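You operate a simulated robot arm through the tools that you are given. There is no shell and no other tool.

You run a simulated robot arm. Do the job below in one go: nothing can be reset, and whatever is moved stays where it is left.

## Task
Wipe the oil off the stone plate with the felt pad, then stand screw blocks 2 and 1 on it.
Fine: put the pad back. Set down upright: felt pad, what you pick out. What is to be rubbed or washed off counts as gone when no trace of it is left.

The check looks at the end state, three seconds after you hand in, the way a careful person would. Anything else that was tipped, shoved, dropped, spilled or broken makes it a failure.

## Robot
A 6-joint arm with a two-finger parallel gripper, fixed in place. Base frame: the origin is on the floor under the middle of its stand, x ahead of it, y to its left, z up; the work surface is at about z = 850. Readings come in mm, rad, newtons and seconds.
With the tool pointing down near the work surface it reaches from about 240 to 640 mm from the base axis. Its first joint turns from -1.152 to 1.152 rad. Payload 2.7 kg.
Tool frame: the origin (TCP) lies between the finger pads and is the grasp point; the fingertips stand 23 mm ahead of it; z points along the fingers, y is the line along which they close. The gripper opens to 94 mm. The fingers are 38 mm wide and 10 mm thick; the gripper's body (54 by 96 mm) begins 39 mm behind the TCP.
Orientation is told as [roll, pitch, yaw] about the base's x, y, z axes, in that order, counted from this pose: with the fingers straight down and closing along the base's y, the tool's x points along the base's -x, its y along +y and its z along -z.

## Interface
- The arm moves only by the tool send_rows. Its argument "targets" is a list that holds one entry, the list of rows, each a list of 7 numbers: the gripper command, from -1 (shut) to 1 (fully open), values between in proportion, then the shift along the base's x, y, z in cm, then the turn, a rotation vector about the base's x, y, z in rad. In form: [[[hand, tx, ty, tz, wx, wy, wz], ...]]. A call has 1 to 20 rows; each row is the pose to reach, as a shift and turn from the pose commanded when the call began. Each row takes 0.2 s and may step no farther than 50 mm and 0.15 rad from the row before; otherwise, or with a gripper value out of range, the whole call is refused. Where a pose cannot be reached the arm comes as near as it can. A force on the tool above 40 N (or 10 N above the force at the start of the call, whichever is more), or a blocked arm, ends the call early, and 0.2 s more pass. Each finger travels about 45 mm/s and halts on what it meets, pressing with about 38 N; the grip force reading is that of the motor and also rises with nothing between the fingers. The clock runs only during rows and for 0.2 s after the last one: add rows that repeat a pose to give the fingers time. It gives the time, the measured TCP pose, the force on the tool (base axes), the opening and the grip force at its end, in the units of the frame above (readings bear some noise), with the torque about the TCP (base axes, N m) and any sound that the robot's microphone picked up.
- Cameras (640 x 400 px; columns grow to the right, rows downward): "scene" is fixed at [94.8, -456.3, 1399.2]; the picture's right is [0.52, -0.85, 0.00], its down [-0.53, -0.32, -0.79] and it looks along [0.67, 0.41, -0.61] (base axes); focal length 334 px, centre (320, 200). "wrist" rides on the gripper at [87, 16, -74] in the tool frame; the picture's right is [-0.18, 0.98, 0.00], its down [-0.58, -0.11, -0.81] and it looks along [-0.79, -0.15, 0.59] (tool axes); focal length 243 px, centre (320, 200). There is no depth. A picture from a camera that has moved, and an enlarged one, comes with that camera's place and axes in the base frame and with its lens.
- camera(camera): a new picture of that camera. No time passes.
- zoom(camera, box): a new picture of the part [left, top, right, bottom] of that camera's present view, enlarged. No time passes.
- hand_in(): hands the job in; it is judged then, once.

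Places have to be worked out from the pictures, the camera data and where the tool is seen. Open the gripper and draw the arm clear of the work before you hand the job in, unless the task says otherwise.

The tools are called after "Call:" as name(argument=value, ...) on one line, values as JSON. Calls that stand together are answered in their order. send_rows: Moves the arm, as the interface text tells. Its arguments: {"type":"object","properties":{"targets":{"type":"array"}},"required":["targets"]} The other tools are called the same way: camera (camera) takes a picture; zoom (camera, box) takes an enlarged picture of a part of a camera's view; hand_in () hands the job in.

At the start:

```text
time: 0.0
eef_pos: [355.0, -78.7, 1137.3]
tool_rot: [0.0, 0.0, -0.001]
ft_force: [-0.2, -0.4, -0.3]
wrist_torque: [0.0, 0.01, -0.01]
finger_gap: 93.8
grasp_force: 0.2
```

scene: 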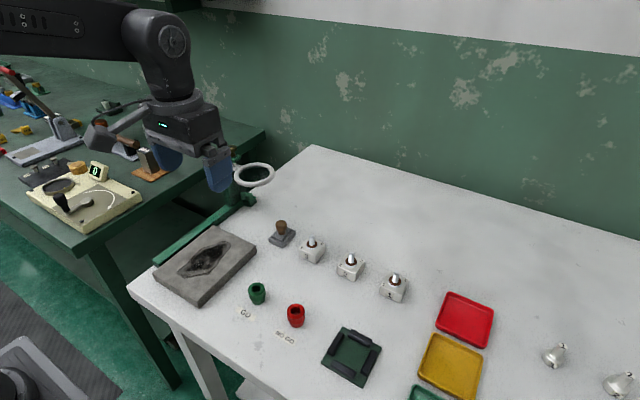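
wrist: 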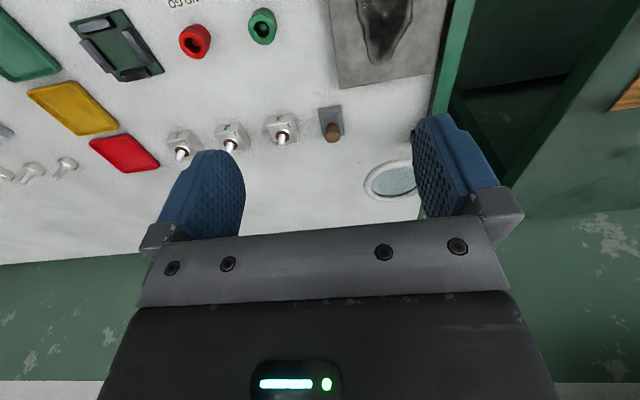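

The scene shows a stone plate with a dark oil stain, a small felt pad with a wooden knob, and three white screw blocks. I'll zoom in to read the labels and locate things.

Call:
zoom(camera="scene", box=[240, 200, 440, 325])

Call:
zoom(camera="scene", box=[140, 190, 300, 290])

Call:
zoom(camera="wrist", box=[150, 80, 358, 210])

```text
3.20 times, centred on (340, 262) of scene
camera zoom: at [94.8, -456.3, 1399.2], right [0.52, -0.85, 0.0], down [-0.53, -0.32, -0.79], along [0.67, 0.41, -0.61], focal length 1067 px, centre (256, 0)
```

zoom: 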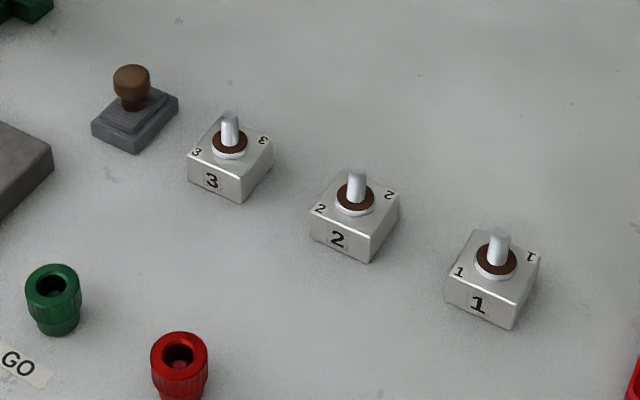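

```text
4.00 times, centred on (220, 240) of scene
camera zoom: at [94.8, -456.3, 1399.2], right [0.52, -0.85, 0.0], down [-0.53, -0.32, -0.79], along [0.67, 0.41, -0.61], focal length 1334 px, centre (720, 40)
```

zoom: 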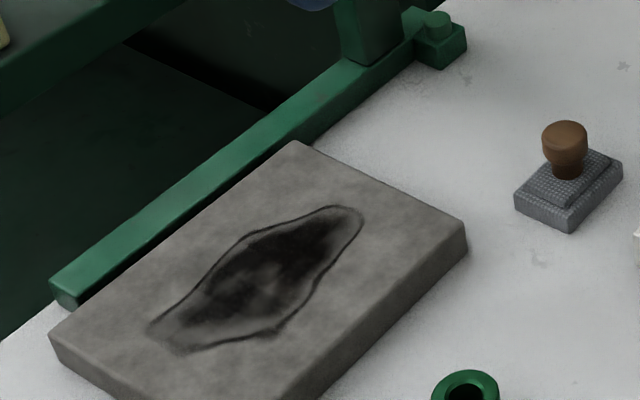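

```text
3.08 times, centred on (254, 145) of wrist
camera zoom: at [268.7, -62.7, 1212.8], right [0.18, 0.98, 0.0], down [0.58, -0.11, 0.81], along [0.79, -0.15, -0.59], focal length 746 px, centre (523, 369)
```

zoom: 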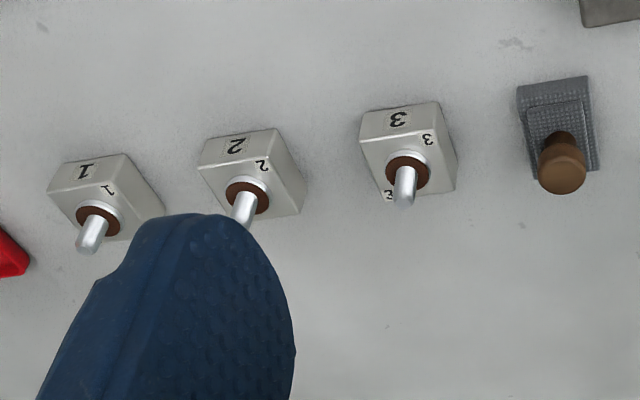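

The pad is near (527, -91) and the plate spans roughly x 295–462, y -70–57, with its top at about z 872. A ring on a post (a magnifier?) stands near the pad, so I'll look at it and the gripper more closely.

Call:
zoom(camera="scene", box=[80, 80, 320, 230])

Call:
zoom(camera="wrist", box=[300, 0, 492, 220])

```text
2.67 times, centred on (200, 155) of scene
camera zoom: at [94.8, -456.3, 1399.2], right [0.52, -0.85, 0.0], down [-0.53, -0.32, -0.79], along [0.67, 0.41, -0.61], focal length 890 px, centre (640, 320)
```

zoom: 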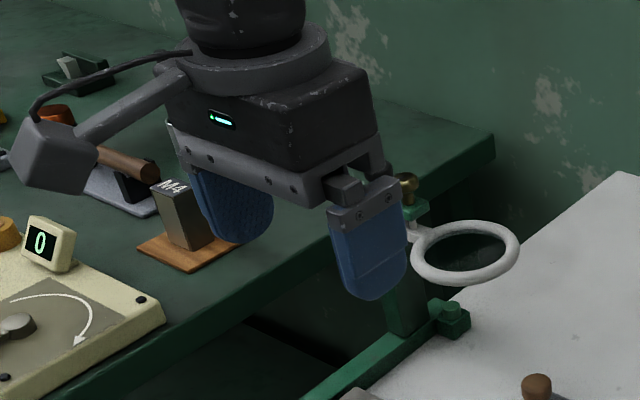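

```text
1.82 times, centred on (396, 110) of wrist
camera zoom: at [268.7, -62.7, 1212.8], right [0.18, 0.98, 0.0], down [0.58, -0.11, 0.81], along [0.79, -0.15, -0.59], focal length 441 px, centre (182, 364)
```

zoom: 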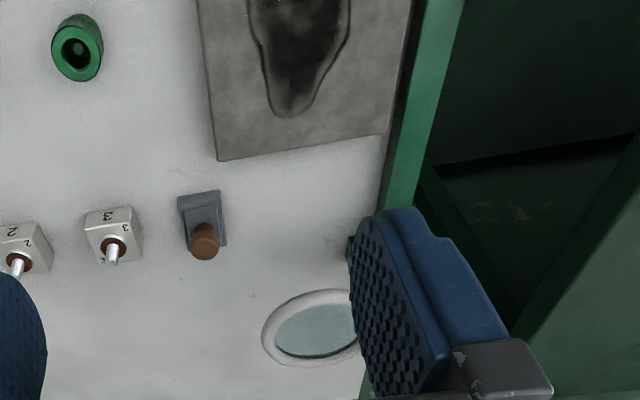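

The magnifier ring sits near (551, -7, 982), about 40 mm from the pad. I'll turn the hand 90° (camera towards -y, narrow side towards the ring) while staying high, and move near the pad to look again.

Call:
send_rows(targets=[[[1, 1.2, -0.15, -0.4, 0, 0, 0.1428], [1, 2.4, -0.3, -0.8, 0, 0, 0.2856], [1, 3.6, -0.45, -1.2, 0, 0, 0.4284], [1, 4.8, -0.6, -1.6, 0, 0, 0.5712], [1, 6.0, -0.75, -2.0, 0, 0, 0.714], [1, 7.2, -0.9, -2.4, 0, 0, 0.8568], [1, 8.4, -1.05, -2.8, 0, 0, 0.9996], [1, 9.6, -1.2, -3.2, 0, 0, 1.1424], [1, 10.8, -1.35, -3.6, 0, 0, 1.2852], [1, 12.0, -1.5, -4.0, 0, 0, 1.428], [1, 13.2, -1.65, -4.4, 0, 0, 1.5718], [1, 13.2, -1.65, -4.4, 0, 0, 1.5718]]])

```text
time: 2.6
eef_pos: [486.5, -93.9, 1092.9]
tool_rot: [0.0, 0.0, 1.571]
ft_force: [0.6, 0.8, 0.7]
wrist_torque: [0.0, -0.02, -0.04]
finger_gap: 94.1
grasp_force: 0.0
```

The hand is now turned 90° at (487, -95, 1093). I'll look at the pad and ring from both cameras.

Call:
camera(camera="wrist")

Call:
camera(camera="scene")

Call:
zoom(camera="scene", box=[260, 210, 308, 250])

```text
taken
camera wrist: at [471.7, -180.7, 1168.2], right [-0.98, 0.18, 0.0], down [0.11, 0.58, 0.81], along [0.15, 0.79, -0.59], focal length 243 px, centre (320, 200)
```

wrist: 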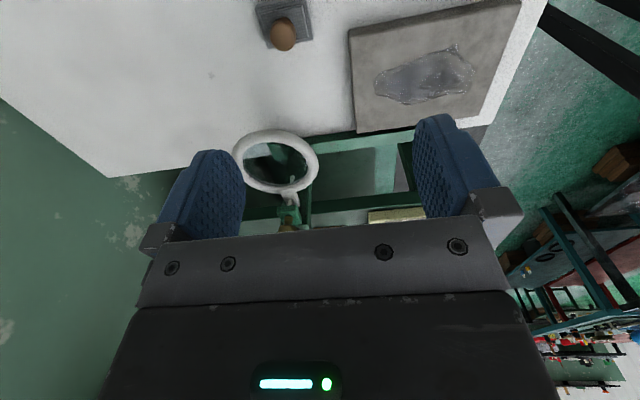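

```text
taken
```

scene: 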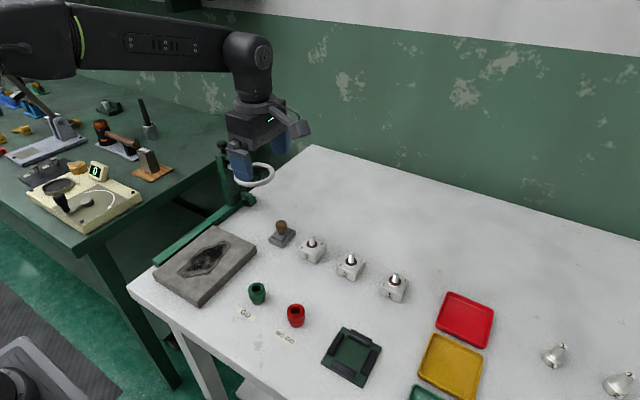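

```text
10.00 times, centred on (284, 230) of scene
camera zoom: at [94.8, -456.3, 1399.2], right [0.52, -0.85, 0.0], down [-0.53, -0.32, -0.79], along [0.67, 0.41, -0.61], focal length 3336 px, centre (680, -100)
```

zoom: 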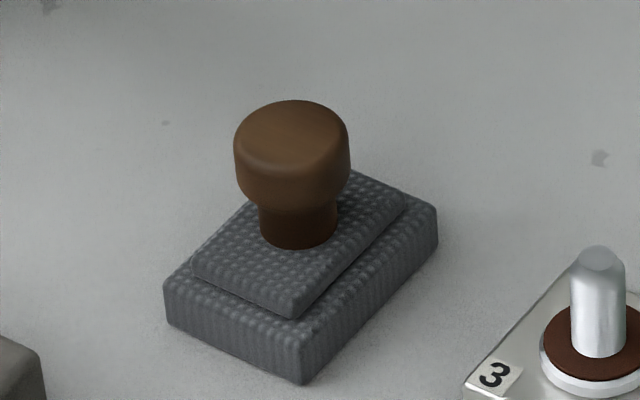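

Knob: about 26 mm across, cap z≈881–897, axis at about (527, -91). I'll lean the hand 0.2 rad away from the ring, move above the pad, and come down to z≈930, just above the knob.

Call:
send_rows(targets=[[[0.4, 2.0, 0.1, 0, 0.1, 0, 0], [0.4, 4.0, 0.2, 0, 0.2, 0, 0], [0.4, 4.0, 0.22, -3, 0.2, 0, 0], [0.4, 4.0, 0.22, -6, 0.2, 0, 0], [0.4, 4.0, 0.22, -9, 0.2, 0, 0], [0.4, 4.0, 0.22, -12, 0.2, 0, 0], [0.4, 4.0, 0.22, -14.5, 0.2, 0, 0], [0.4, 4.0, 0.22, -16.3, 0.2, 0, 0], [0.4, 4.0, 0.22, -16.3, 0.2, 0, 0]]])

Call:
camera(camera="wrist")

Call:
camera(camera="scene")

Call:
zoom(camera="scene", box=[210, 140, 338, 260])

```text
time: 4.6
eef_pos: [525.7, -92.8, 929.7]
tool_rot: [0.0, -0.203, 1.571]
ft_force: [0.2, -0.4, -0.1]
wrist_torque: [0.0, 0.0, -0.05]
finger_gap: 65.5
grasp_force: 0.1
```

```text
taken
camera wrist: at [511.0, -193.5, 986.0], right [-0.98, 0.18, 0.04], down [0.11, 0.41, 0.91], along [0.15, 0.89, -0.42], focal length 243 px, centre (320, 200)
```

wrist: 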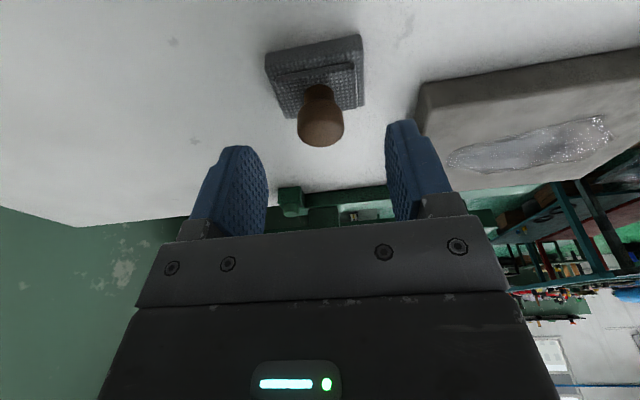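

```text
taken
```

scene: 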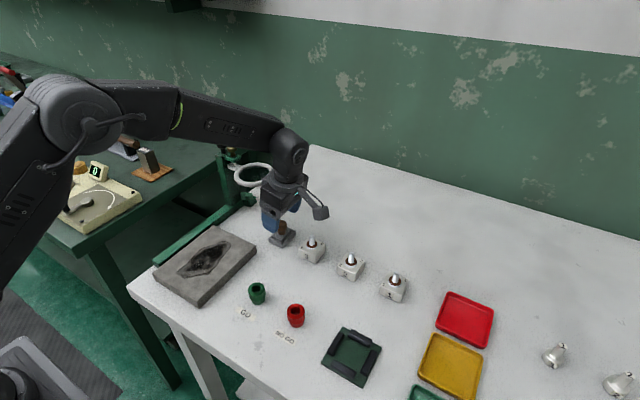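

```text
3.33 times, centred on (274, 200) of scene
camera zoom: at [94.8, -456.3, 1399.2], right [0.52, -0.85, 0.0], down [-0.53, -0.32, -0.79], along [0.67, 0.41, -0.61], focal length 1112 px, centre (473, 200)
```

zoom: 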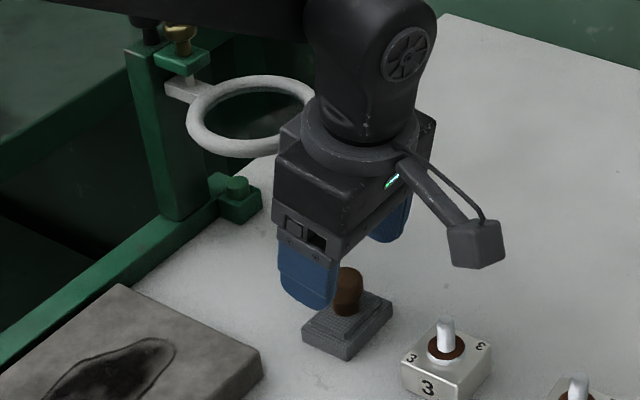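

The knob is on the hand's axis and the ring is clear. I'll descend the last 32 mm so the pads straddle the cap, then check before closing.

Call:
send_rows(targets=[[[0.4, 0, 0, -1.2, 0, 0, 0], [0.4, 0, 0, -2.2, 0, 0, 0], [0.4, 0, 0, -2.9, 0, 0, 0], [0.4, 0, 0, -3.2, 0, 0, 0], [0.4, 0, 0, -3.2, 0, 0, 0]]])

Call:
zoom(camera="scene", box=[240, 170, 320, 260])

Call:
zoom(camera="wrist", box=[180, 20, 460, 200])

```text
time: 5.8
eef_pos: [525.8, -93.1, 898.4]
tool_rot: [0.0, -0.201, 1.572]
ft_force: [0.1, -0.5, 0.2]
wrist_torque: [0.01, 0.02, -0.05]
finger_gap: 65.7
grasp_force: 0.0
```

```text
4.44 times, centred on (280, 215) of scene
camera zoom: at [94.8, -456.3, 1399.2], right [0.52, -0.85, 0.0], down [-0.53, -0.32, -0.79], along [0.67, 0.41, -0.61], focal length 1482 px, centre (498, 133)
```

zoom: 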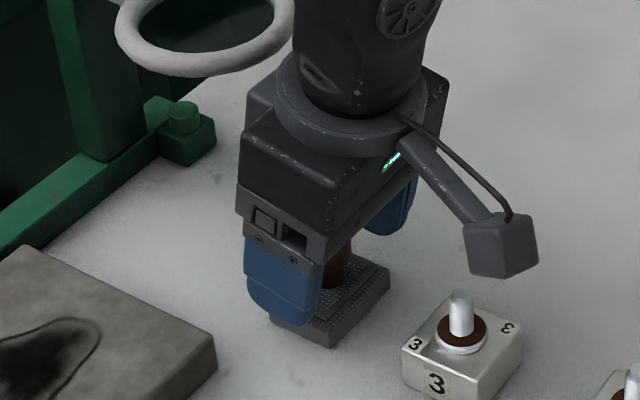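

```text
2.22 times, centred on (320, 110) of wrist
camera zoom: at [511.1, -193.2, 954.9], right [-0.98, 0.18, 0.04], down [0.11, 0.41, 0.91], along [0.15, 0.89, -0.42], focal length 539 px, centre (320, 400)
```

zoom: 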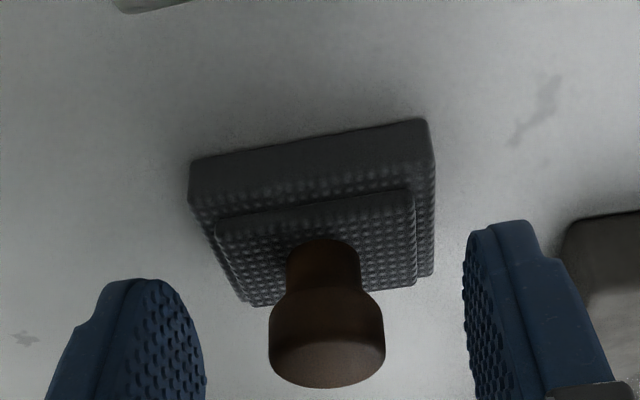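

The fingers straddle the cap evenly with no contact. I'll close on the knob.

Call:
send_rows(targets=[[[-1, 0, 0, 0, 0, 0, 0], [-1, 0, 0, 0, 0, 0, 0], [-1, 0, 0, 0, 0, 0, 0], [-1, 0, 0, 0, 0, 0, 0], [-1, 0, 0, 0, 0, 0, 0]]])

Call:
zoom(camera="wrist", box=[180, 20, 460, 200])

```text
time: 7.0
eef_pos: [527.3, -92.8, 898.2]
tool_rot: [0.001, -0.201, 1.571]
ft_force: [0.7, -0.2, 0.2]
wrist_torque: [0.0, 0.0, -0.01]
finger_gap: 24.4
grasp_force: 37.9
```

```text
2.22 times, centred on (320, 110) of wrist
camera zoom: at [511.2, -193.2, 955.1], right [-0.98, 0.18, 0.04], down [0.11, 0.41, 0.91], along [0.15, 0.89, -0.42], focal length 539 px, centre (320, 400)
```

zoom: 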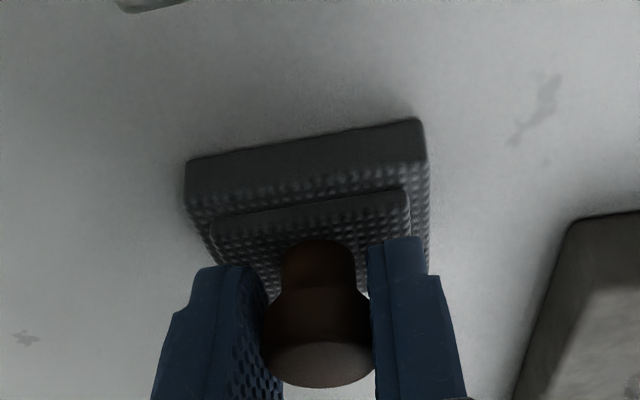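

The knob is held (gap 24.4 mm). I'll lift it straight up, carry it in -x away from the ring, then over the plate's far right strip.

Call:
send_rows(targets=[[[-1, 0, 0, 1, 0, 0, 0], [-1, 0, 0, 3, 0, 0, 0], [-1, 0, 0, 5.5, 0, 0, 0], [-1, -2, 0, 6, 0, 0, 0], [-1, -5, 0, 6, 0, 0, 0], [-1, -8, 0, 6, 0, 0, 0], [-1, -9.8, 1.5, 6, 0, 0, 0], [-1, -9.8, 4, 6, 0, 0, 0], [-1, -9.8, 5.5, 5, 0, 0, 0], [-1, -9.8, 5.5, 3.5, 0, 0, 0], [-1, -9.8, 5.5, 3.5, 0, 0, 0]]])

Call:
camera(camera="scene")

Call:
zoom(camera="scene", box=[140, 180, 300, 310])

Call:
camera(camera="wrist")

```text
time: 9.4
eef_pos: [429.3, -37.1, 932.1]
tool_rot: [-0.003, -0.2, 1.57]
ft_force: [0.0, 0.1, -1.5]
wrist_torque: [0.0, 0.0, 0.02]
finger_gap: 24.3
grasp_force: 37.9
```

```text
taken
```

scene: 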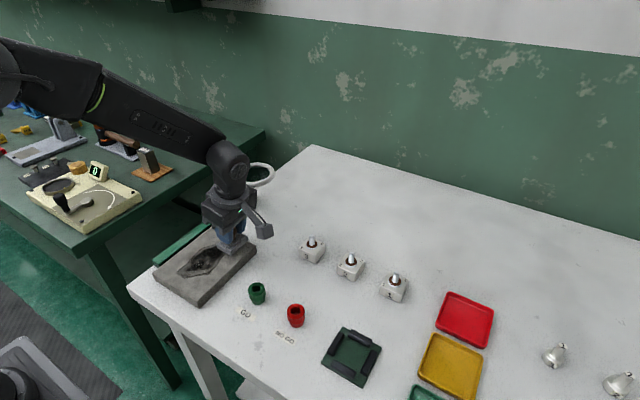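

```text
3.08 times, centred on (220, 245) of scene
camera zoom: at [94.8, -456.3, 1399.2], right [0.52, -0.85, 0.0], down [-0.53, -0.32, -0.79], along [0.67, 0.41, -0.61], focal length 1026 px, centre (628, 62)
```

zoom: 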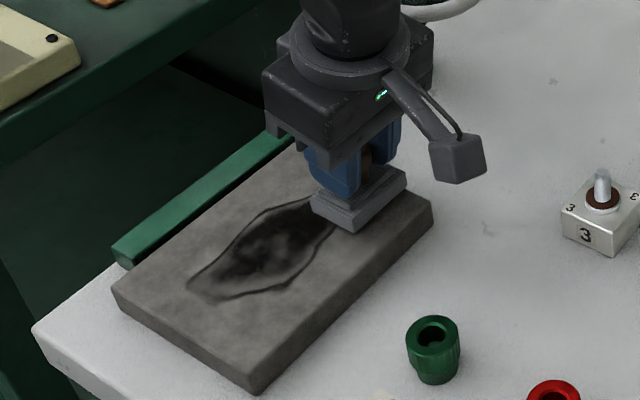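

```text
taken
camera wrist: at [413.6, -136.8, 989.2], right [-0.98, 0.18, 0.04], down [0.11, 0.41, 0.91], along [0.15, 0.89, -0.42], focal length 243 px, centre (320, 200)
```

wrist: 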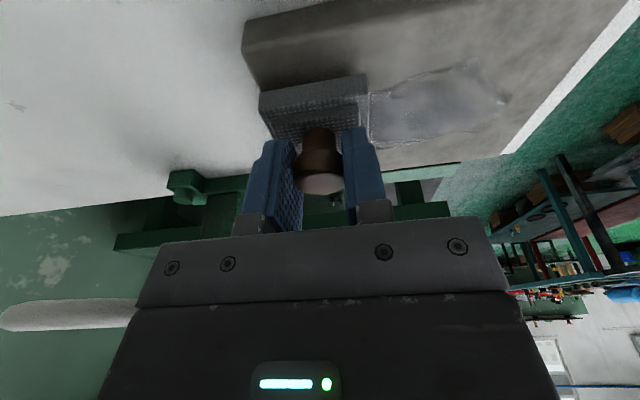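

The pad hangs level above the plate's right strip. I'll lower it gently and look for contact at around z≈920.

Call:
send_rows(targets=[[[-1, 0, 0, -0.5, 0, 0, 0], [-1, 0, 0, -0.9, 0, 0, 0], [-1, 0, 0, -1.1, 0, 0, 0], [-1, 0, 0, -1.1, 0, 0, 0]]])

```text
time: 10.4
eef_pos: [429.1, -37.7, 922.9]
tool_rot: [-0.003, -0.201, 1.572]
ft_force: [-1.7, 0.8, 12.1]
wrist_torque: [0.09, 0.08, -0.01]
finger_gap: 24.1
grasp_force: 38.1
```

Contact at z≈923 with about 12 N. I'll make the first stroke along -x at this height.

Call:
send_rows(targets=[[[-1, -0.7, 0, 0, 0, 0, 0], [-1, -1.6, 0, 0, 0, 0, 0], [-1, -2.6, 0, 0, 0, 0, 0], [-1, -3.6, 0, 0, 0, 0, 0], [-1, -4.6, 0, 0, 0, 0, 0], [-1, -5.6, 0, 0, 0, 0, 0], [-1, -6.6, 0, 0, 0, 0, 0], [-1, -7.6, 0, 0, 0, 0, 0], [-1, -8.6, 0, 0, 0, 0, 0], [-1, -9.8, 0, 0, 0, 0, 0], [-1, -9.8, 0, 0, 0, 0, 0]]])

Call:
zoom(camera="scene", box=[140, 180, 300, 310])

Call:
zoom(camera="wrist", box=[180, 20, 460, 200])

```text
time: 12.8
eef_pos: [331.0, -38.3, 922.5]
tool_rot: [-0.003, -0.201, 1.571]
ft_force: [8.2, 0.5, 17.9]
wrist_torque: [0.06, -0.14, -0.06]
finger_gap: 24.1
grasp_force: 38.2
```

```text
3.08 times, centred on (220, 245) of scene
camera zoom: at [94.8, -456.2, 1399.2], right [0.52, -0.85, 0.0], down [-0.53, -0.32, -0.79], along [0.67, 0.41, -0.61], focal length 1026 px, centre (628, 62)
```

zoom: 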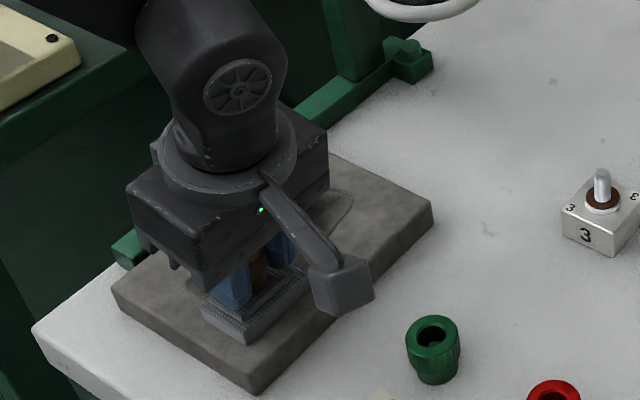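

```text
2.22 times, centred on (320, 110) of wrist
camera zoom: at [315.8, -138.3, 979.7], right [-0.98, 0.18, 0.03], down [0.11, 0.41, 0.91], along [0.15, 0.89, -0.42], focal length 539 px, centre (320, 400)
```

zoom: 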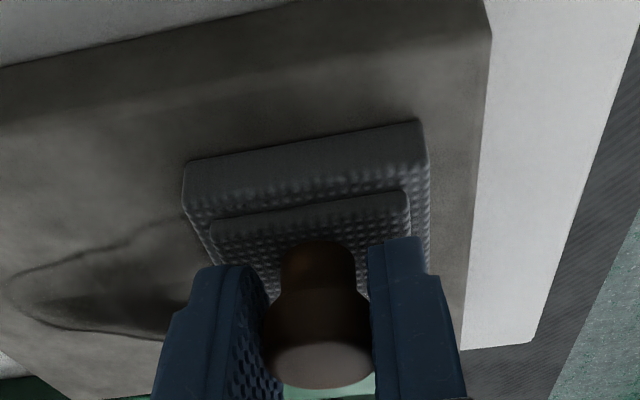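

The oil under the strip is coming off and the plate hasn't moved. I'll lift slightly, shift +22 mm in y, and stroke back along +x.

Call:
send_rows(targets=[[[-1, 0, 0, 0.6, 0, 0, 0], [-1, 0, 2.2, 0.6, 0, 0, 0], [-1, 0, 2.2, 0.2, 0, 0, 0], [-1, 0, 2.2, 0, 0, 0, 0], [-1, 0.7, 2.2, 0, 0, 0, 0], [-1, 1.6, 2.2, 0, 0, 0, 0], [-1, 2.6, 2.2, 0, 0, 0, 0], [-1, 3.6, 2.2, 0, 0, 0, 0], [-1, 4.6, 2.2, 0, 0, 0, 0], [-1, 5.6, 2.2, 0, 0, 0, 0], [-1, 6.6, 2.2, 0, 0, 0, 0], [-1, 7.6, 2.2, 0, 0, 0, 0], [-1, 8.6, 2.2, 0, 0, 0, 0], [-1, 9.8, 2.2, 0, 0, 0, 0], [-1, 9.8, 2.2, 0, 0, 0, 0]]])

Call:
zoom(camera="scene", box=[140, 180, 300, 310])

Call:
zoom(camera="wrist", box=[180, 20, 460, 200])

```text
time: 16.0
eef_pos: [428.9, -15.3, 923.5]
tool_rot: [0.0, -0.201, 1.57]
ft_force: [-0.3, -0.1, -0.5]
wrist_torque: [-0.02, -0.01, -0.02]
finger_gap: 24.3
grasp_force: 38.0
```

```text
3.08 times, centred on (220, 245) of scene
camera zoom: at [94.8, -456.3, 1399.2], right [0.52, -0.85, 0.0], down [-0.53, -0.32, -0.79], along [0.67, 0.41, -0.61], focal length 1026 px, centre (628, 62)
```

zoom: 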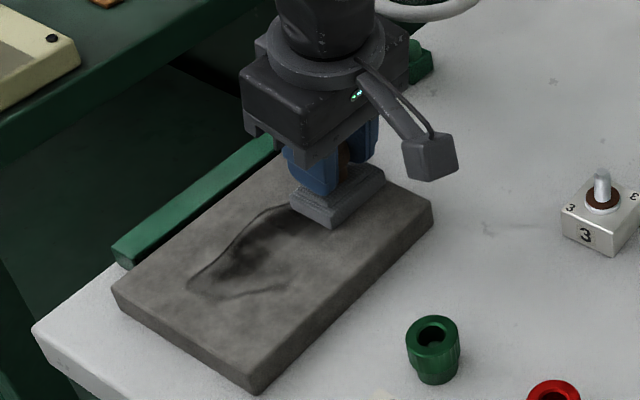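

```text
2.22 times, centred on (320, 110) of wrist
camera zoom: at [413.2, -115.4, 980.4], right [-0.98, 0.18, 0.04], down [0.11, 0.41, 0.91], along [0.15, 0.89, -0.42], focal length 539 px, centre (320, 400)
```

zoom: 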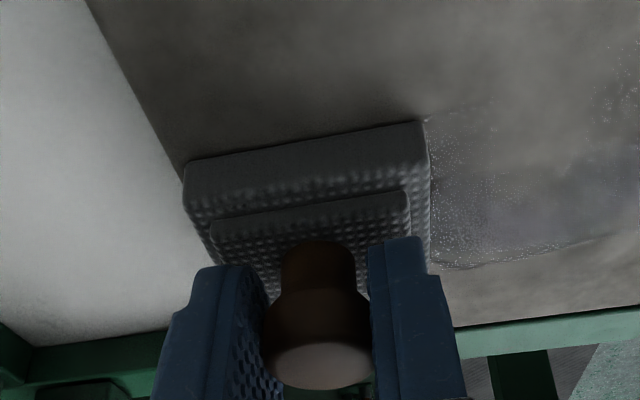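

Stroke 2 ended with almost no pressing force (-0.5 N), so the knob probably shifted slightly in the grip; a faint stain remains. I'll lower in small steps to get the pressing force back.

Call:
send_rows(targets=[[[-1, 0, 0, -0.05, 0, 0, 0], [-1, 0, 0, -0.1, 0, 0, 0], [-1, 0, 0, -0.1, 0, 0, 0]]])

```text
time: 16.8
eef_pos: [428.9, -15.4, 923.9]
tool_rot: [-0.002, -0.201, 1.572]
ft_force: [-0.9, 2.7, 8.8]
wrist_torque: [0.13, 0.05, 0.0]
finger_gap: 24.3
grasp_force: 37.9
```

Pressing about 9 N now. I'll lower another 0.5 mm and stroke along -x on this strip and back again.

Call:
send_rows(targets=[[[-1, -0.3, 0, -0.05, 0, 0, 0], [-1, -1.2, 0, -0.05, 0, 0, 0], [-1, -2.2, 0, -0.05, 0, 0, 0], [-1, -3.2, 0, -0.05, 0, 0, 0], [-1, -4.2, 0, -0.05, 0, 0, 0], [-1, -5.2, 0, -0.05, 0, 0, 0], [-1, -6.2, 0, -0.05, 0, 0, 0], [-1, -7.2, 0, -0.05, 0, 0, 0], [-1, -8.2, 0, -0.05, 0, 0, 0], [-1, -9.2, 0, -0.05, 0, 0, 0], [-1, -9.8, 0, -0.05, 0, 0, 0], [-1, -9.8, 0, -0.05, 0, 0, 0]]])

Call:
zoom(camera="scene", box=[140, 180, 300, 310])

Call:
zoom(camera="wrist", box=[180, 20, 460, 200])

```text
time: 19.4
eef_pos: [332.1, -15.8, 923.9]
tool_rot: [-0.009, -0.2, 1.574]
ft_force: [12.3, -3.6, 25.7]
wrist_torque: [-0.05, -0.2, 0.01]
finger_gap: 24.3
grasp_force: 38.0
```

```text
3.08 times, centred on (220, 245) of scene
camera zoom: at [94.8, -456.3, 1399.1], right [0.52, -0.85, 0.0], down [-0.53, -0.32, -0.79], along [0.67, 0.41, -0.61], focal length 1026 px, centre (628, 62)
```

zoom: 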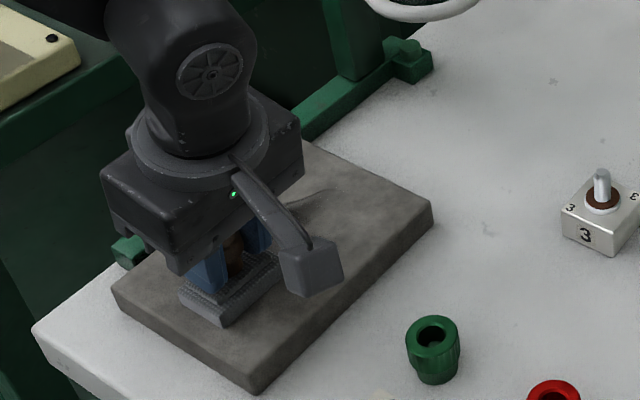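

```text
2.22 times, centred on (320, 110) of wrist
camera zoom: at [316.7, -116.1, 979.2], right [-0.98, 0.18, 0.03], down [0.1, 0.41, 0.91], along [0.15, 0.89, -0.42], focal length 539 px, centre (320, 400)
```

zoom: 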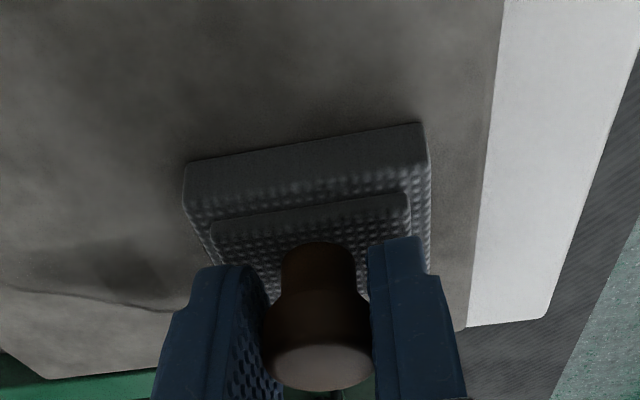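

The oil is nearly gone on this strip, and force rose to 26 N at the near end. Next strip: lift, shift +20 mm in y, lower and stroke along +x.

Call:
send_rows(targets=[[[-1, 0, 0, 0.6, 0, 0, 0], [-1, 0, 2.0, 0.6, 0, 0, 0], [-1, 0, 2.0, 0.3, 0, 0, 0], [-1, 0, 2.0, 0.05, 0, 0, 0], [-1, 0.7, 2.0, 0.05, 0, 0, 0], [-1, 1.6, 2.0, 0, 0, 0, 0], [-1, 2.6, 2.0, 0, 0, 0, 0], [-1, 3.6, 2.0, 0, 0, 0, 0], [-1, 4.6, 2.0, 0, 0, 0, 0], [-1, 5.6, 2.0, 0, 0, 0, 0], [-1, 6.6, 2.0, 0, 0, 0, 0], [-1, 7.6, 2.0, 0, 0, 0, 0], [-1, 8.6, 2.0, 0, 0, 0, 0], [-1, 9.8, 2.0, 0, 0, 0, 0], [-1, 9.8, 2.0, 0, 0, 0, 0]]])

Call:
zoom(camera="scene", box=[140, 180, 300, 310])

Call:
zoom(camera="wrist", box=[180, 20, 460, 200])

```text
time: 22.6
eef_pos: [428.2, 3.0, 921.0]
tool_rot: [-0.002, -0.202, 1.572]
ft_force: [-6.9, 1.3, 20.4]
wrist_torque: [0.11, 0.08, 0.02]
finger_gap: 24.4
grasp_force: 38.1
```

```text
3.08 times, centred on (220, 245) of scene
camera zoom: at [94.4, -456.2, 1399.2], right [0.52, -0.85, 0.0], down [-0.52, -0.32, -0.79], along [0.67, 0.41, -0.61], focal length 1026 px, centre (628, 62)
```

zoom: 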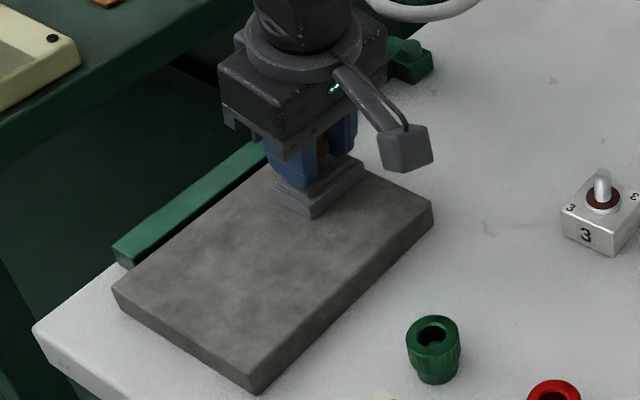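

```text
2.22 times, centred on (320, 110) of wrist
camera zoom: at [412.5, -96.1, 978.0], right [-0.98, 0.18, 0.04], down [0.11, 0.41, 0.91], along [0.15, 0.89, -0.42], focal length 539 px, centre (320, 400)
```

zoom: 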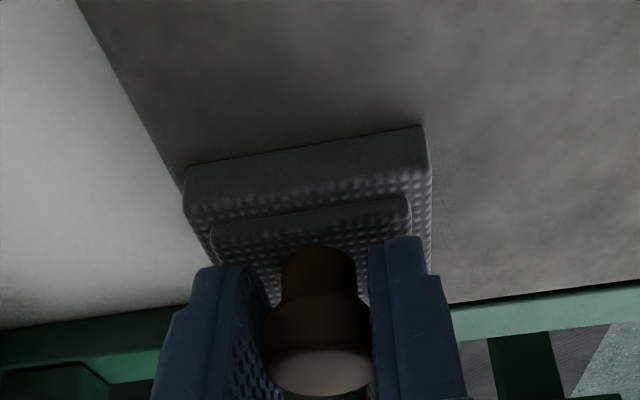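

The visible part looks clean. I'll do one more strip at +16 mm in y (stroke -x, slightly lighter), then lift away toward -y to inspect.

Call:
send_rows(targets=[[[-1, 0, 0, 0.6, 0, 0, 0], [-1, 0, 1.6, 0.6, 0, 0, 0], [-1, 0, 1.6, 0.3, 0, 0, 0], [-1, 0, 1.6, 0.05, 0, 0, 0], [-1, -0.7, 1.6, 0.05, 0, 0, 0], [-1, -1.6, 1.6, 0.05, 0, 0, 0], [-1, -2.6, 1.6, 0.05, 0, 0, 0], [-1, -3.6, 1.6, 0.05, 0, 0, 0], [-1, -4.6, 1.6, 0.1, 0, 0, 0], [-1, -5.6, 1.6, 0.1, 0, 0, 0], [-1, -6.6, 1.6, 0.1, 0, 0, 0], [-1, -7.6, 1.6, 0.1, 0, 0, 0], [-1, -8.6, 1.6, 0.1, 0, 0, 0], [-1, -9.8, 1.6, 0.1, 0, 0, 0], [-1, -9.8, 1.6, 0.6, 0, 0, 0], [-1, -9.8, 1.6, 2.0, 0, 0, 0], [-1, -9.8, 1.6, 4.0, 0, 0, 0]]])

Call:
zoom(camera="scene", box=[140, 180, 300, 310])

Call:
camera(camera="wrist")

```text
time: 26.2
eef_pos: [328.6, 19.4, 961.3]
tool_rot: [-0.001, -0.199, 1.571]
ft_force: [0.2, -0.2, -0.5]
wrist_torque: [0.0, -0.03, -0.02]
finger_gap: 24.3
grasp_force: 38.4
```

```text
3.08 times, centred on (220, 245) of scene
camera zoom: at [94.8, -456.3, 1399.2], right [0.52, -0.85, 0.0], down [-0.53, -0.32, -0.79], along [0.67, 0.41, -0.61], focal length 1026 px, centre (628, 62)
```

zoom: 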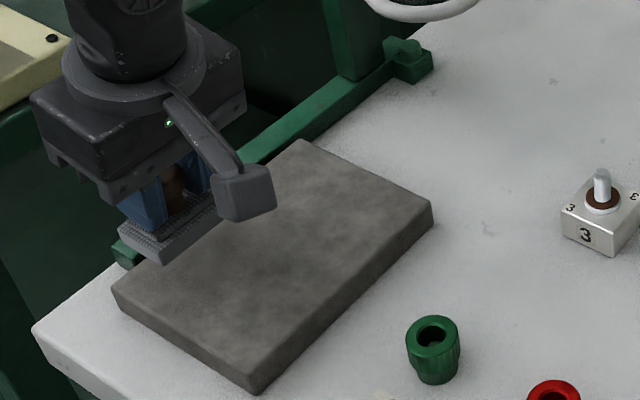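

```text
taken
camera wrist: at [314.3, -80.6, 1017.5], right [-0.98, 0.18, 0.04], down [0.11, 0.41, 0.91], along [0.15, 0.89, -0.42], focal length 243 px, centre (320, 200)
```

wrist: 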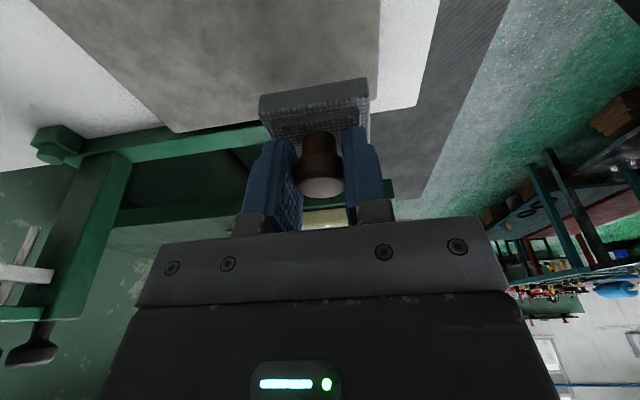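

The plate looks clean from here. I'll zoom hard on the plate to search for any faint residue.

Call:
zoom(camera="scene", box=[165, 220, 265, 305])

Call:
zoom(camera="wrist", box=[20, 0, 420, 140])

```text
4.71 times, centred on (215, 262) of scene
camera zoom: at [94.8, -456.3, 1399.2], right [0.52, -0.85, 0.0], down [-0.53, -0.32, -0.79], along [0.67, 0.41, -0.61], focal length 1570 px, centre (814, -94)
```

zoom: 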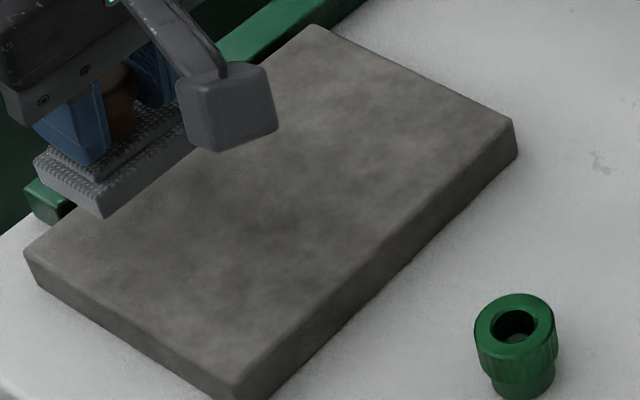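

```text
1.60 times, centred on (220, 70) of wrist
camera zoom: at [314.3, -80.6, 1017.5], right [-0.98, 0.18, 0.04], down [0.11, 0.41, 0.91], along [0.15, 0.89, -0.42], focal length 388 px, centre (480, 408)
```

zoom: 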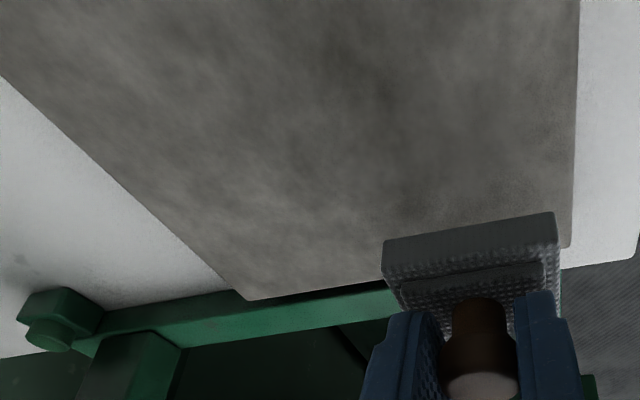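

No visible stain, only stone texture, but strip one and two got few passes, so I'll go over everything again for safety, starting with the two +y strips.

Call:
send_rows(targets=[[[-1, 0, 0, -2.5, 0, 0, 0], [-1, 0, 0, -3.7, 0, 0, 0], [-1, 0, 0, -3.95, 0, 0, 0], [-1, 1.0, 0, -4.0, 0, 0, 0], [-1, 2.4, 0, -4.0, 0, 0, 0], [-1, 3.9, 0, -4.0, 0, 0, 0], [-1, 5.4, 0, -4.0, 0, 0, 0], [-1, 6.9, 0, -4.0, 0, 0, 0], [-1, 8.4, 0, -4.0, 0, 0, 0], [-1, 9.8, 0, -4.0, 0, 0, 0], [-1, 9.8, -1.8, -3.4, 0, 0, 0], [-1, 9.8, -1.8, -3.8, 0, 0, 0], [-1, 9.8, -1.8, -3.98, 0, 0, 0], [-1, 8.4, -1.8, -3.95, 0, 0, 0], [-1, 6.9, -1.8, -3.95, 0, 0, 0], [-1, 5.4, -1.8, -3.95, 0, 0, 0], [-1, 3.9, -1.8, -3.95, 0, 0, 0], [-1, 2.4, -1.8, -3.95, 0, 0, 0], [-1, 1.0, -1.8, -3.95, 0, 0, 0], [-1, 0, -1.8, -3.95, 0, 0, 0]]])

```text
time: 30.4
eef_pos: [329.9, 2.5, 922.8]
tool_rot: [0.001, -0.2, 1.572]
ft_force: [2.7, 0.2, 3.8]
wrist_torque: [-0.01, -0.13, -0.03]
finger_gap: 24.3
grasp_force: 38.3
```

Force was light (about 4 N) at the end. I'll go on with the two -y strips pressing about 1 mm deeper.

Call:
send_rows(targets=[[[-1, 0, 0, 0.5, 0, 0, 0], [-1, 0, -1.8, 0.5, 0, 0, 0], [-1, 0, -1.8, 0.1, 0, 0, 0], [-1, 0, -1.8, -0.08, 0, 0, 0], [-1, 1.4, -1.8, -0.1, 0, 0, 0], [-1, 2.9, -1.8, -0.1, 0, 0, 0], [-1, 4.4, -1.8, -0.1, 0, 0, 0], [-1, 5.9, -1.8, -0.1, 0, 0, 0], [-1, 7.4, -1.8, -0.1, 0, 0, 0], [-1, 8.6, -1.8, -0.1, 0, 0, 0], [-1, 9.8, -1.8, -0.1, 0, 0, 0], [-1, 9.8, -1.8, -0.1, 0, 0, 0]]])

```text
time: 33.0
eef_pos: [427.7, -15.5, 920.4]
tool_rot: [-0.002, -0.2, 1.572]
ft_force: [-11.3, 1.1, 29.8]
wrist_torque: [0.2, 0.15, 0.07]
finger_gap: 24.2
grasp_force: 38.0
```

Good pressing there (30 N). Now the strip at y≈-34 along -x, slightly lighter.

Call:
send_rows(targets=[[[-1, 0, 0, 0.6, 0, 0, 0], [-1, 0, -1.8, 0.6, 0, 0, 0], [-1, 0, -1.8, 0.25, 0, 0, 0], [-1, 0, -1.8, 0.1, 0, 0, 0], [-1, -1.4, -1.8, 0.08, 0, 0, 0], [-1, -2.9, -1.8, 0.08, 0, 0, 0], [-1, -4.4, -1.8, 0.06, 0, 0, 0], [-1, -5.9, -1.8, 0.06, 0, 0, 0], [-1, -7.4, -1.8, 0.06, 0, 0, 0], [-1, -8.6, -1.8, 0.06, 0, 0, 0], [-1, -9.8, -1.8, 0.06, 0, 0, 0], [-1, -9.8, -1.8, 0.06, 0, 0, 0]]])

```text
time: 35.6
eef_pos: [329.5, -32.8, 920.7]
tool_rot: [0.0, -0.2, 1.57]
ft_force: [0.2, 0.0, -0.4]
wrist_torque: [0.0, -0.06, 0.02]
finger_gap: 24.1
grasp_force: 37.9
```

Barely touching at the near end, so the knob has crept up in the grip a little. I'll press down until there's force again.

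Call:
send_rows(targets=[[[-1, 0, 0, -0.05, 0, 0, 0], [-1, 0, 0, -0.1, 0, 0, 0], [-1, 0, 0, -0.15, 0, 0, 0], [-1, 0, 0, -0.15, 0, 0, 0]]])

Call:
zoom(camera="wrist", box=[180, 20, 460, 200])

```text
time: 36.6
eef_pos: [330.8, -33.3, 920.0]
tool_rot: [-0.003, -0.201, 1.574]
ft_force: [-7.2, -3.4, 28.4]
wrist_torque: [-0.04, 0.14, 0.04]
finger_gap: 24.3
grasp_force: 37.8
```

```text
2.22 times, centred on (320, 110) of wrist
camera zoom: at [315.3, -134.3, 977.5], right [-0.98, 0.18, 0.03], down [0.11, 0.41, 0.91], along [0.15, 0.89, -0.42], focal length 539 px, centre (320, 400)
```

zoom: 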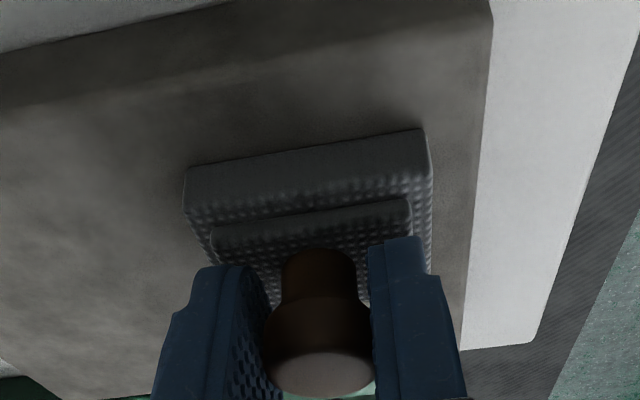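

28 N now; I'll ease up 0.5 mm and stroke +x along this strip, then lift and inspect.

Call:
send_rows(targets=[[[-1, 0.3, 0, 0.04, 0, 0, 0], [-1, 1.4, 0, 0.05, 0, 0, 0], [-1, 2.9, 0, 0.05, 0, 0, 0], [-1, 4.4, 0, 0.05, 0, 0, 0], [-1, 5.9, 0, 0.06, 0, 0, 0], [-1, 7.4, 0, 0.06, 0, 0, 0], [-1, 8.6, 0, 0.06, 0, 0, 0], [-1, 9.8, 0, 0.06, 0, 0, 0], [-1, 9.8, 0, 0.06, 0, 0, 0]]])

```text
time: 37.0
eef_pos: [332.1, -32.7, 920.8]
tool_rot: [-0.001, -0.201, 1.573]
ft_force: [-3.0, 0.0, 7.4]
wrist_torque: [0.0, -0.11, 0.03]
finger_gap: 24.0
grasp_force: 37.9
stopped in row 1: the force on the tool passed its limit at 44 N (the readings are from after the stop); the commanded pose is now the measured one
```

A friction spike (44 N) stopped the stroke; now at 7 N with the command re-zeroed. I'll start the stroke again more gently from here.

Call:
send_rows(targets=[[[-1, 0.2, 0, 0, 0, 0, 0], [-1, 0.8, 0, 0, 0, 0, 0], [-1, 1.8, 0, 0, 0, 0, 0], [-1, 2.8, 0, 0, 0, 0, 0], [-1, 3.8, 0, 0, 0, 0, 0], [-1, 4.8, 0, 0, 0, 0, 0], [-1, 5.8, 0, 0, 0, 0, 0], [-1, 6.8, 0, 0, 0, 0, 0], [-1, 7.8, 0, 0, 0, 0, 0], [-1, 8.8, 0, 0, 0, 0, 0], [-1, 9.7, 0, 0, 0, 0, 0], [-1, 9.7, 0, 0, 0, 0, 0]]])

```text
time: 39.6
eef_pos: [428.5, -34.5, 920.6]
tool_rot: [0.003, -0.201, 1.573]
ft_force: [-3.1, -0.4, 6.5]
wrist_torque: [-0.05, -0.01, -0.03]
finger_gap: 24.4
grasp_force: 37.4
```

Stroke finished at a steady 7 N. I'll lift and carry the pad back along the same path to above its old place, then inspect the plate from there before setting it down.

Call:
send_rows(targets=[[[-1, 0, 0, 0.6, 0, 0, 0], [-1, 0, 0, 2.5, 0, 0, 0], [-1, 0, -2.0, 4.0, 0, 0, 0], [-1, 0, -5.0, 4.0, 0, 0, 0], [-1, 2.0, -6.0, 4.0, 0, 0, 0], [-1, 5.0, -6.0, 4.0, 0, 0, 0], [-1, 8.0, -6.0, 4.0, 0, 0, 0], [-1, 9.8, -6.0, 4.0, 0, 0, 0], [-1, 9.8, -6.0, 4.0, 0, 0, 0]]])

Call:
zoom(camera="scene", box=[140, 210, 270, 310])

Call:
camera(camera="wrist")

Call:
zoom(camera="scene", box=[230, 150, 340, 260])

```text
time: 41.6
eef_pos: [526.3, -93.6, 961.1]
tool_rot: [0.002, -0.201, 1.572]
ft_force: [0.4, 0.2, 0.2]
wrist_torque: [-0.02, 0.01, -0.01]
finger_gap: 24.0
grasp_force: 37.8
```

```text
4.00 times, centred on (205, 260) of scene
camera zoom: at [94.9, -456.3, 1399.2], right [0.52, -0.85, 0.0], down [-0.53, -0.32, -0.79], along [0.67, 0.41, -0.61], focal length 1334 px, centre (780, -40)
```

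zoom: 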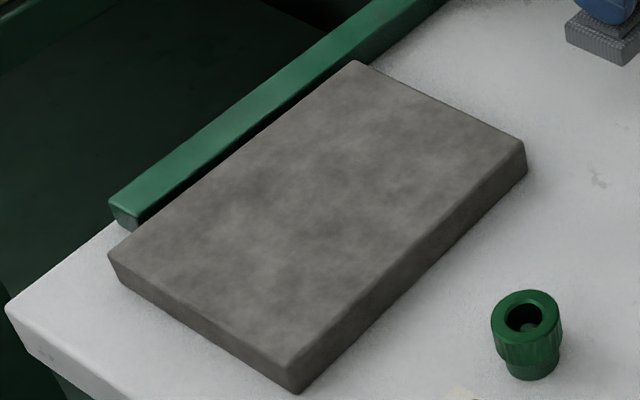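

```text
taken
camera wrist: at [511.7, -194.3, 1018.2], right [-0.98, 0.18, 0.04], down [0.11, 0.41, 0.91], along [0.15, 0.9, -0.42], focal length 243 px, centre (320, 200)
```

wrist: 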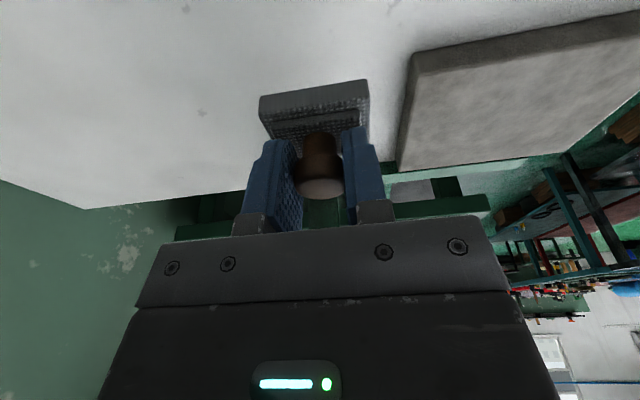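

```text
3.64 times, centred on (285, 205) of scene
camera zoom: at [94.9, -456.3, 1399.2], right [0.52, -0.85, 0.0], down [-0.53, -0.32, -0.79], along [0.67, 0.41, -0.61], focal length 1213 px, centre (447, 182)
```

zoom: 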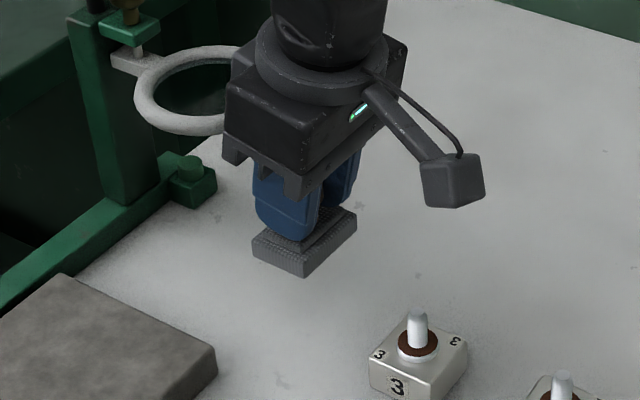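

The plate looks clean from the scene camera. I'll check for any sheen at grazing angle in the wrist view, where oil glittered before.

Call:
zoom(camera="wrist", box=[390, 0, 640, 175])

Call:
zoom(camera="scene", box=[170, 225, 245, 285])

```text
2.29 times, centred on (515, 88) of wrist
camera zoom: at [511.7, -194.3, 1018.2], right [-0.98, 0.18, 0.04], down [0.11, 0.41, 0.91], along [0.15, 0.9, -0.42], focal length 555 px, centre (-126, 457)
```

zoom: 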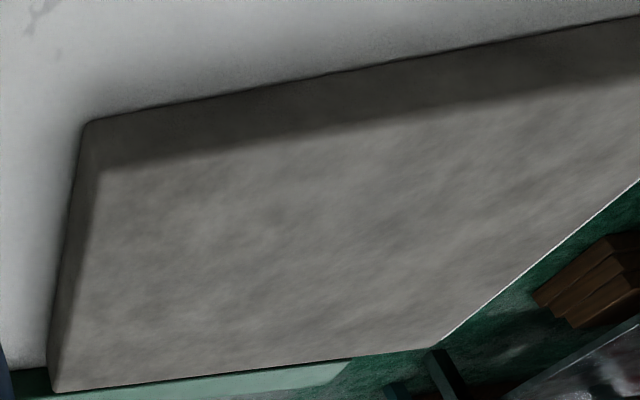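

```text
6.67 times, centred on (208, 255) of scene
camera zoom: at [94.9, -456.3, 1399.2], right [0.52, -0.85, 0.0], down [-0.53, -0.32, -0.79], along [0.67, 0.41, -0.61], focal length 2224 px, centre (1070, -167)
```

zoom: 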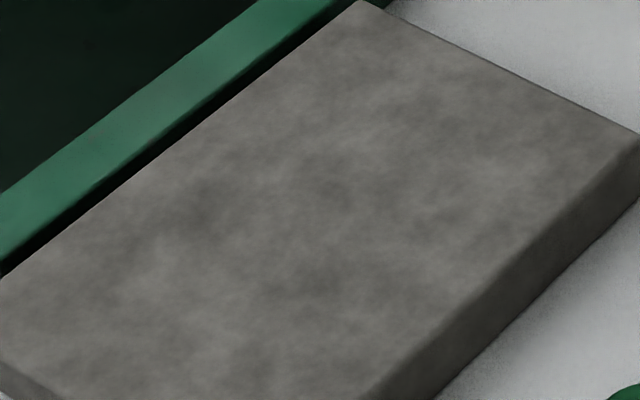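

Clean—no sheen or outline anywhere. I'll lower the pad to just above the table at its old place.

Call:
send_rows(targets=[[[-1, 0, 0, -1.5, 0, 0, 0], [-1, 0, 0, -3.5, 0, 0, 0], [-1, 0, 0, -5.0, 0, 0, 0], [-1, 0, 0, -5.8, 0, 0, 0], [-1, 0, 0, -6.2, 0, 0, 0], [-1, 0, 0, -6.2, 0, 0, 0]]])

Call:
zoom(camera="wrist", box=[180, 20, 460, 200])

```text
time: 43.0
eef_pos: [526.3, -93.6, 897.2]
tool_rot: [0.002, -0.202, 1.572]
ft_force: [0.2, -0.3, -0.2]
wrist_torque: [0.01, -0.02, -0.02]
finger_gap: 24.1
grasp_force: 38.0
```

```text
2.22 times, centred on (320, 110) of wrist
camera zoom: at [511.5, -194.0, 954.2], right [-0.98, 0.18, 0.04], down [0.11, 0.41, 0.91], along [0.15, 0.9, -0.42], focal length 539 px, centre (320, 400)
```

zoom: 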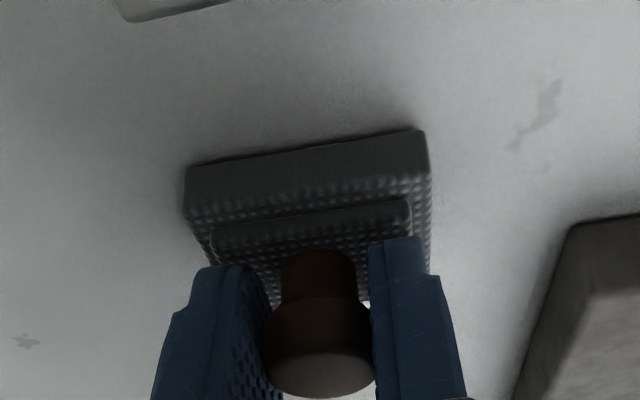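

Pad is a hair above the table. I'll lower in 0.5 mm steps until light contact.

Call:
send_rows(targets=[[[-1, 0, 0, -0.05, 0, 0, 0], [-1, 0, 0, -0.1, 0, 0, 0], [-1, 0, 0, -0.15, 0, 0, 0], [-1, 0, 0, -0.15, 0, 0, 0]]])

```text
time: 44.0
eef_pos: [525.4, -93.1, 895.8]
tool_rot: [0.002, -0.2, 1.572]
ft_force: [0.3, 0.2, -0.6]
wrist_torque: [0.01, 0.03, -0.04]
finger_gap: 24.5
grasp_force: 38.1
```

No contact yet. Continuing down in small steps.

Call:
send_rows(targets=[[[-1, 0, 0, -0.05, 0, 0, 0], [-1, 0, 0, -0.1, 0, 0, 0], [-1, 0, 0, -0.1, 0, 0, 0]]])

```text
time: 44.8
eef_pos: [525.7, -93.8, 896.3]
tool_rot: [0.003, -0.201, 1.573]
ft_force: [-0.1, 0.6, -0.1]
wrist_torque: [-0.05, 0.01, -0.01]
finger_gap: 24.2
grasp_force: 38.5
```

Call:
send_rows(targets=[[[-1, 0, 0, -0.05, 0, 0, 0], [-1, 0, 0, -0.1, 0, 0, 0], [-1, 0, 0, -0.1, 0, 0, 0]]])

Call:
zoom(camera="scene", box=[250, 200, 314, 260])

```text
time: 45.6
eef_pos: [526.8, -93.2, 896.2]
tool_rot: [-0.002, -0.2, 1.576]
ft_force: [-2.7, -0.2, 10.7]
wrist_torque: [-0.05, 0.02, -0.02]
finger_gap: 24.4
grasp_force: 38.2
```

```text
6.67 times, centred on (282, 230) of scene
camera zoom: at [94.6, -456.2, 1399.2], right [0.52, -0.85, 0.0], down [-0.52, -0.32, -0.79], along [0.67, 0.41, -0.61], focal length 2224 px, centre (573, 0)
```

zoom: 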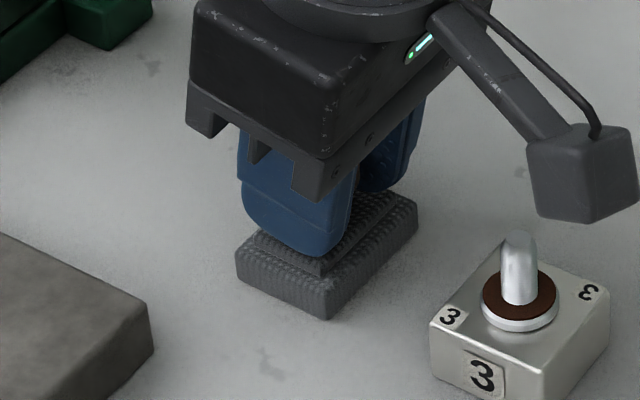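

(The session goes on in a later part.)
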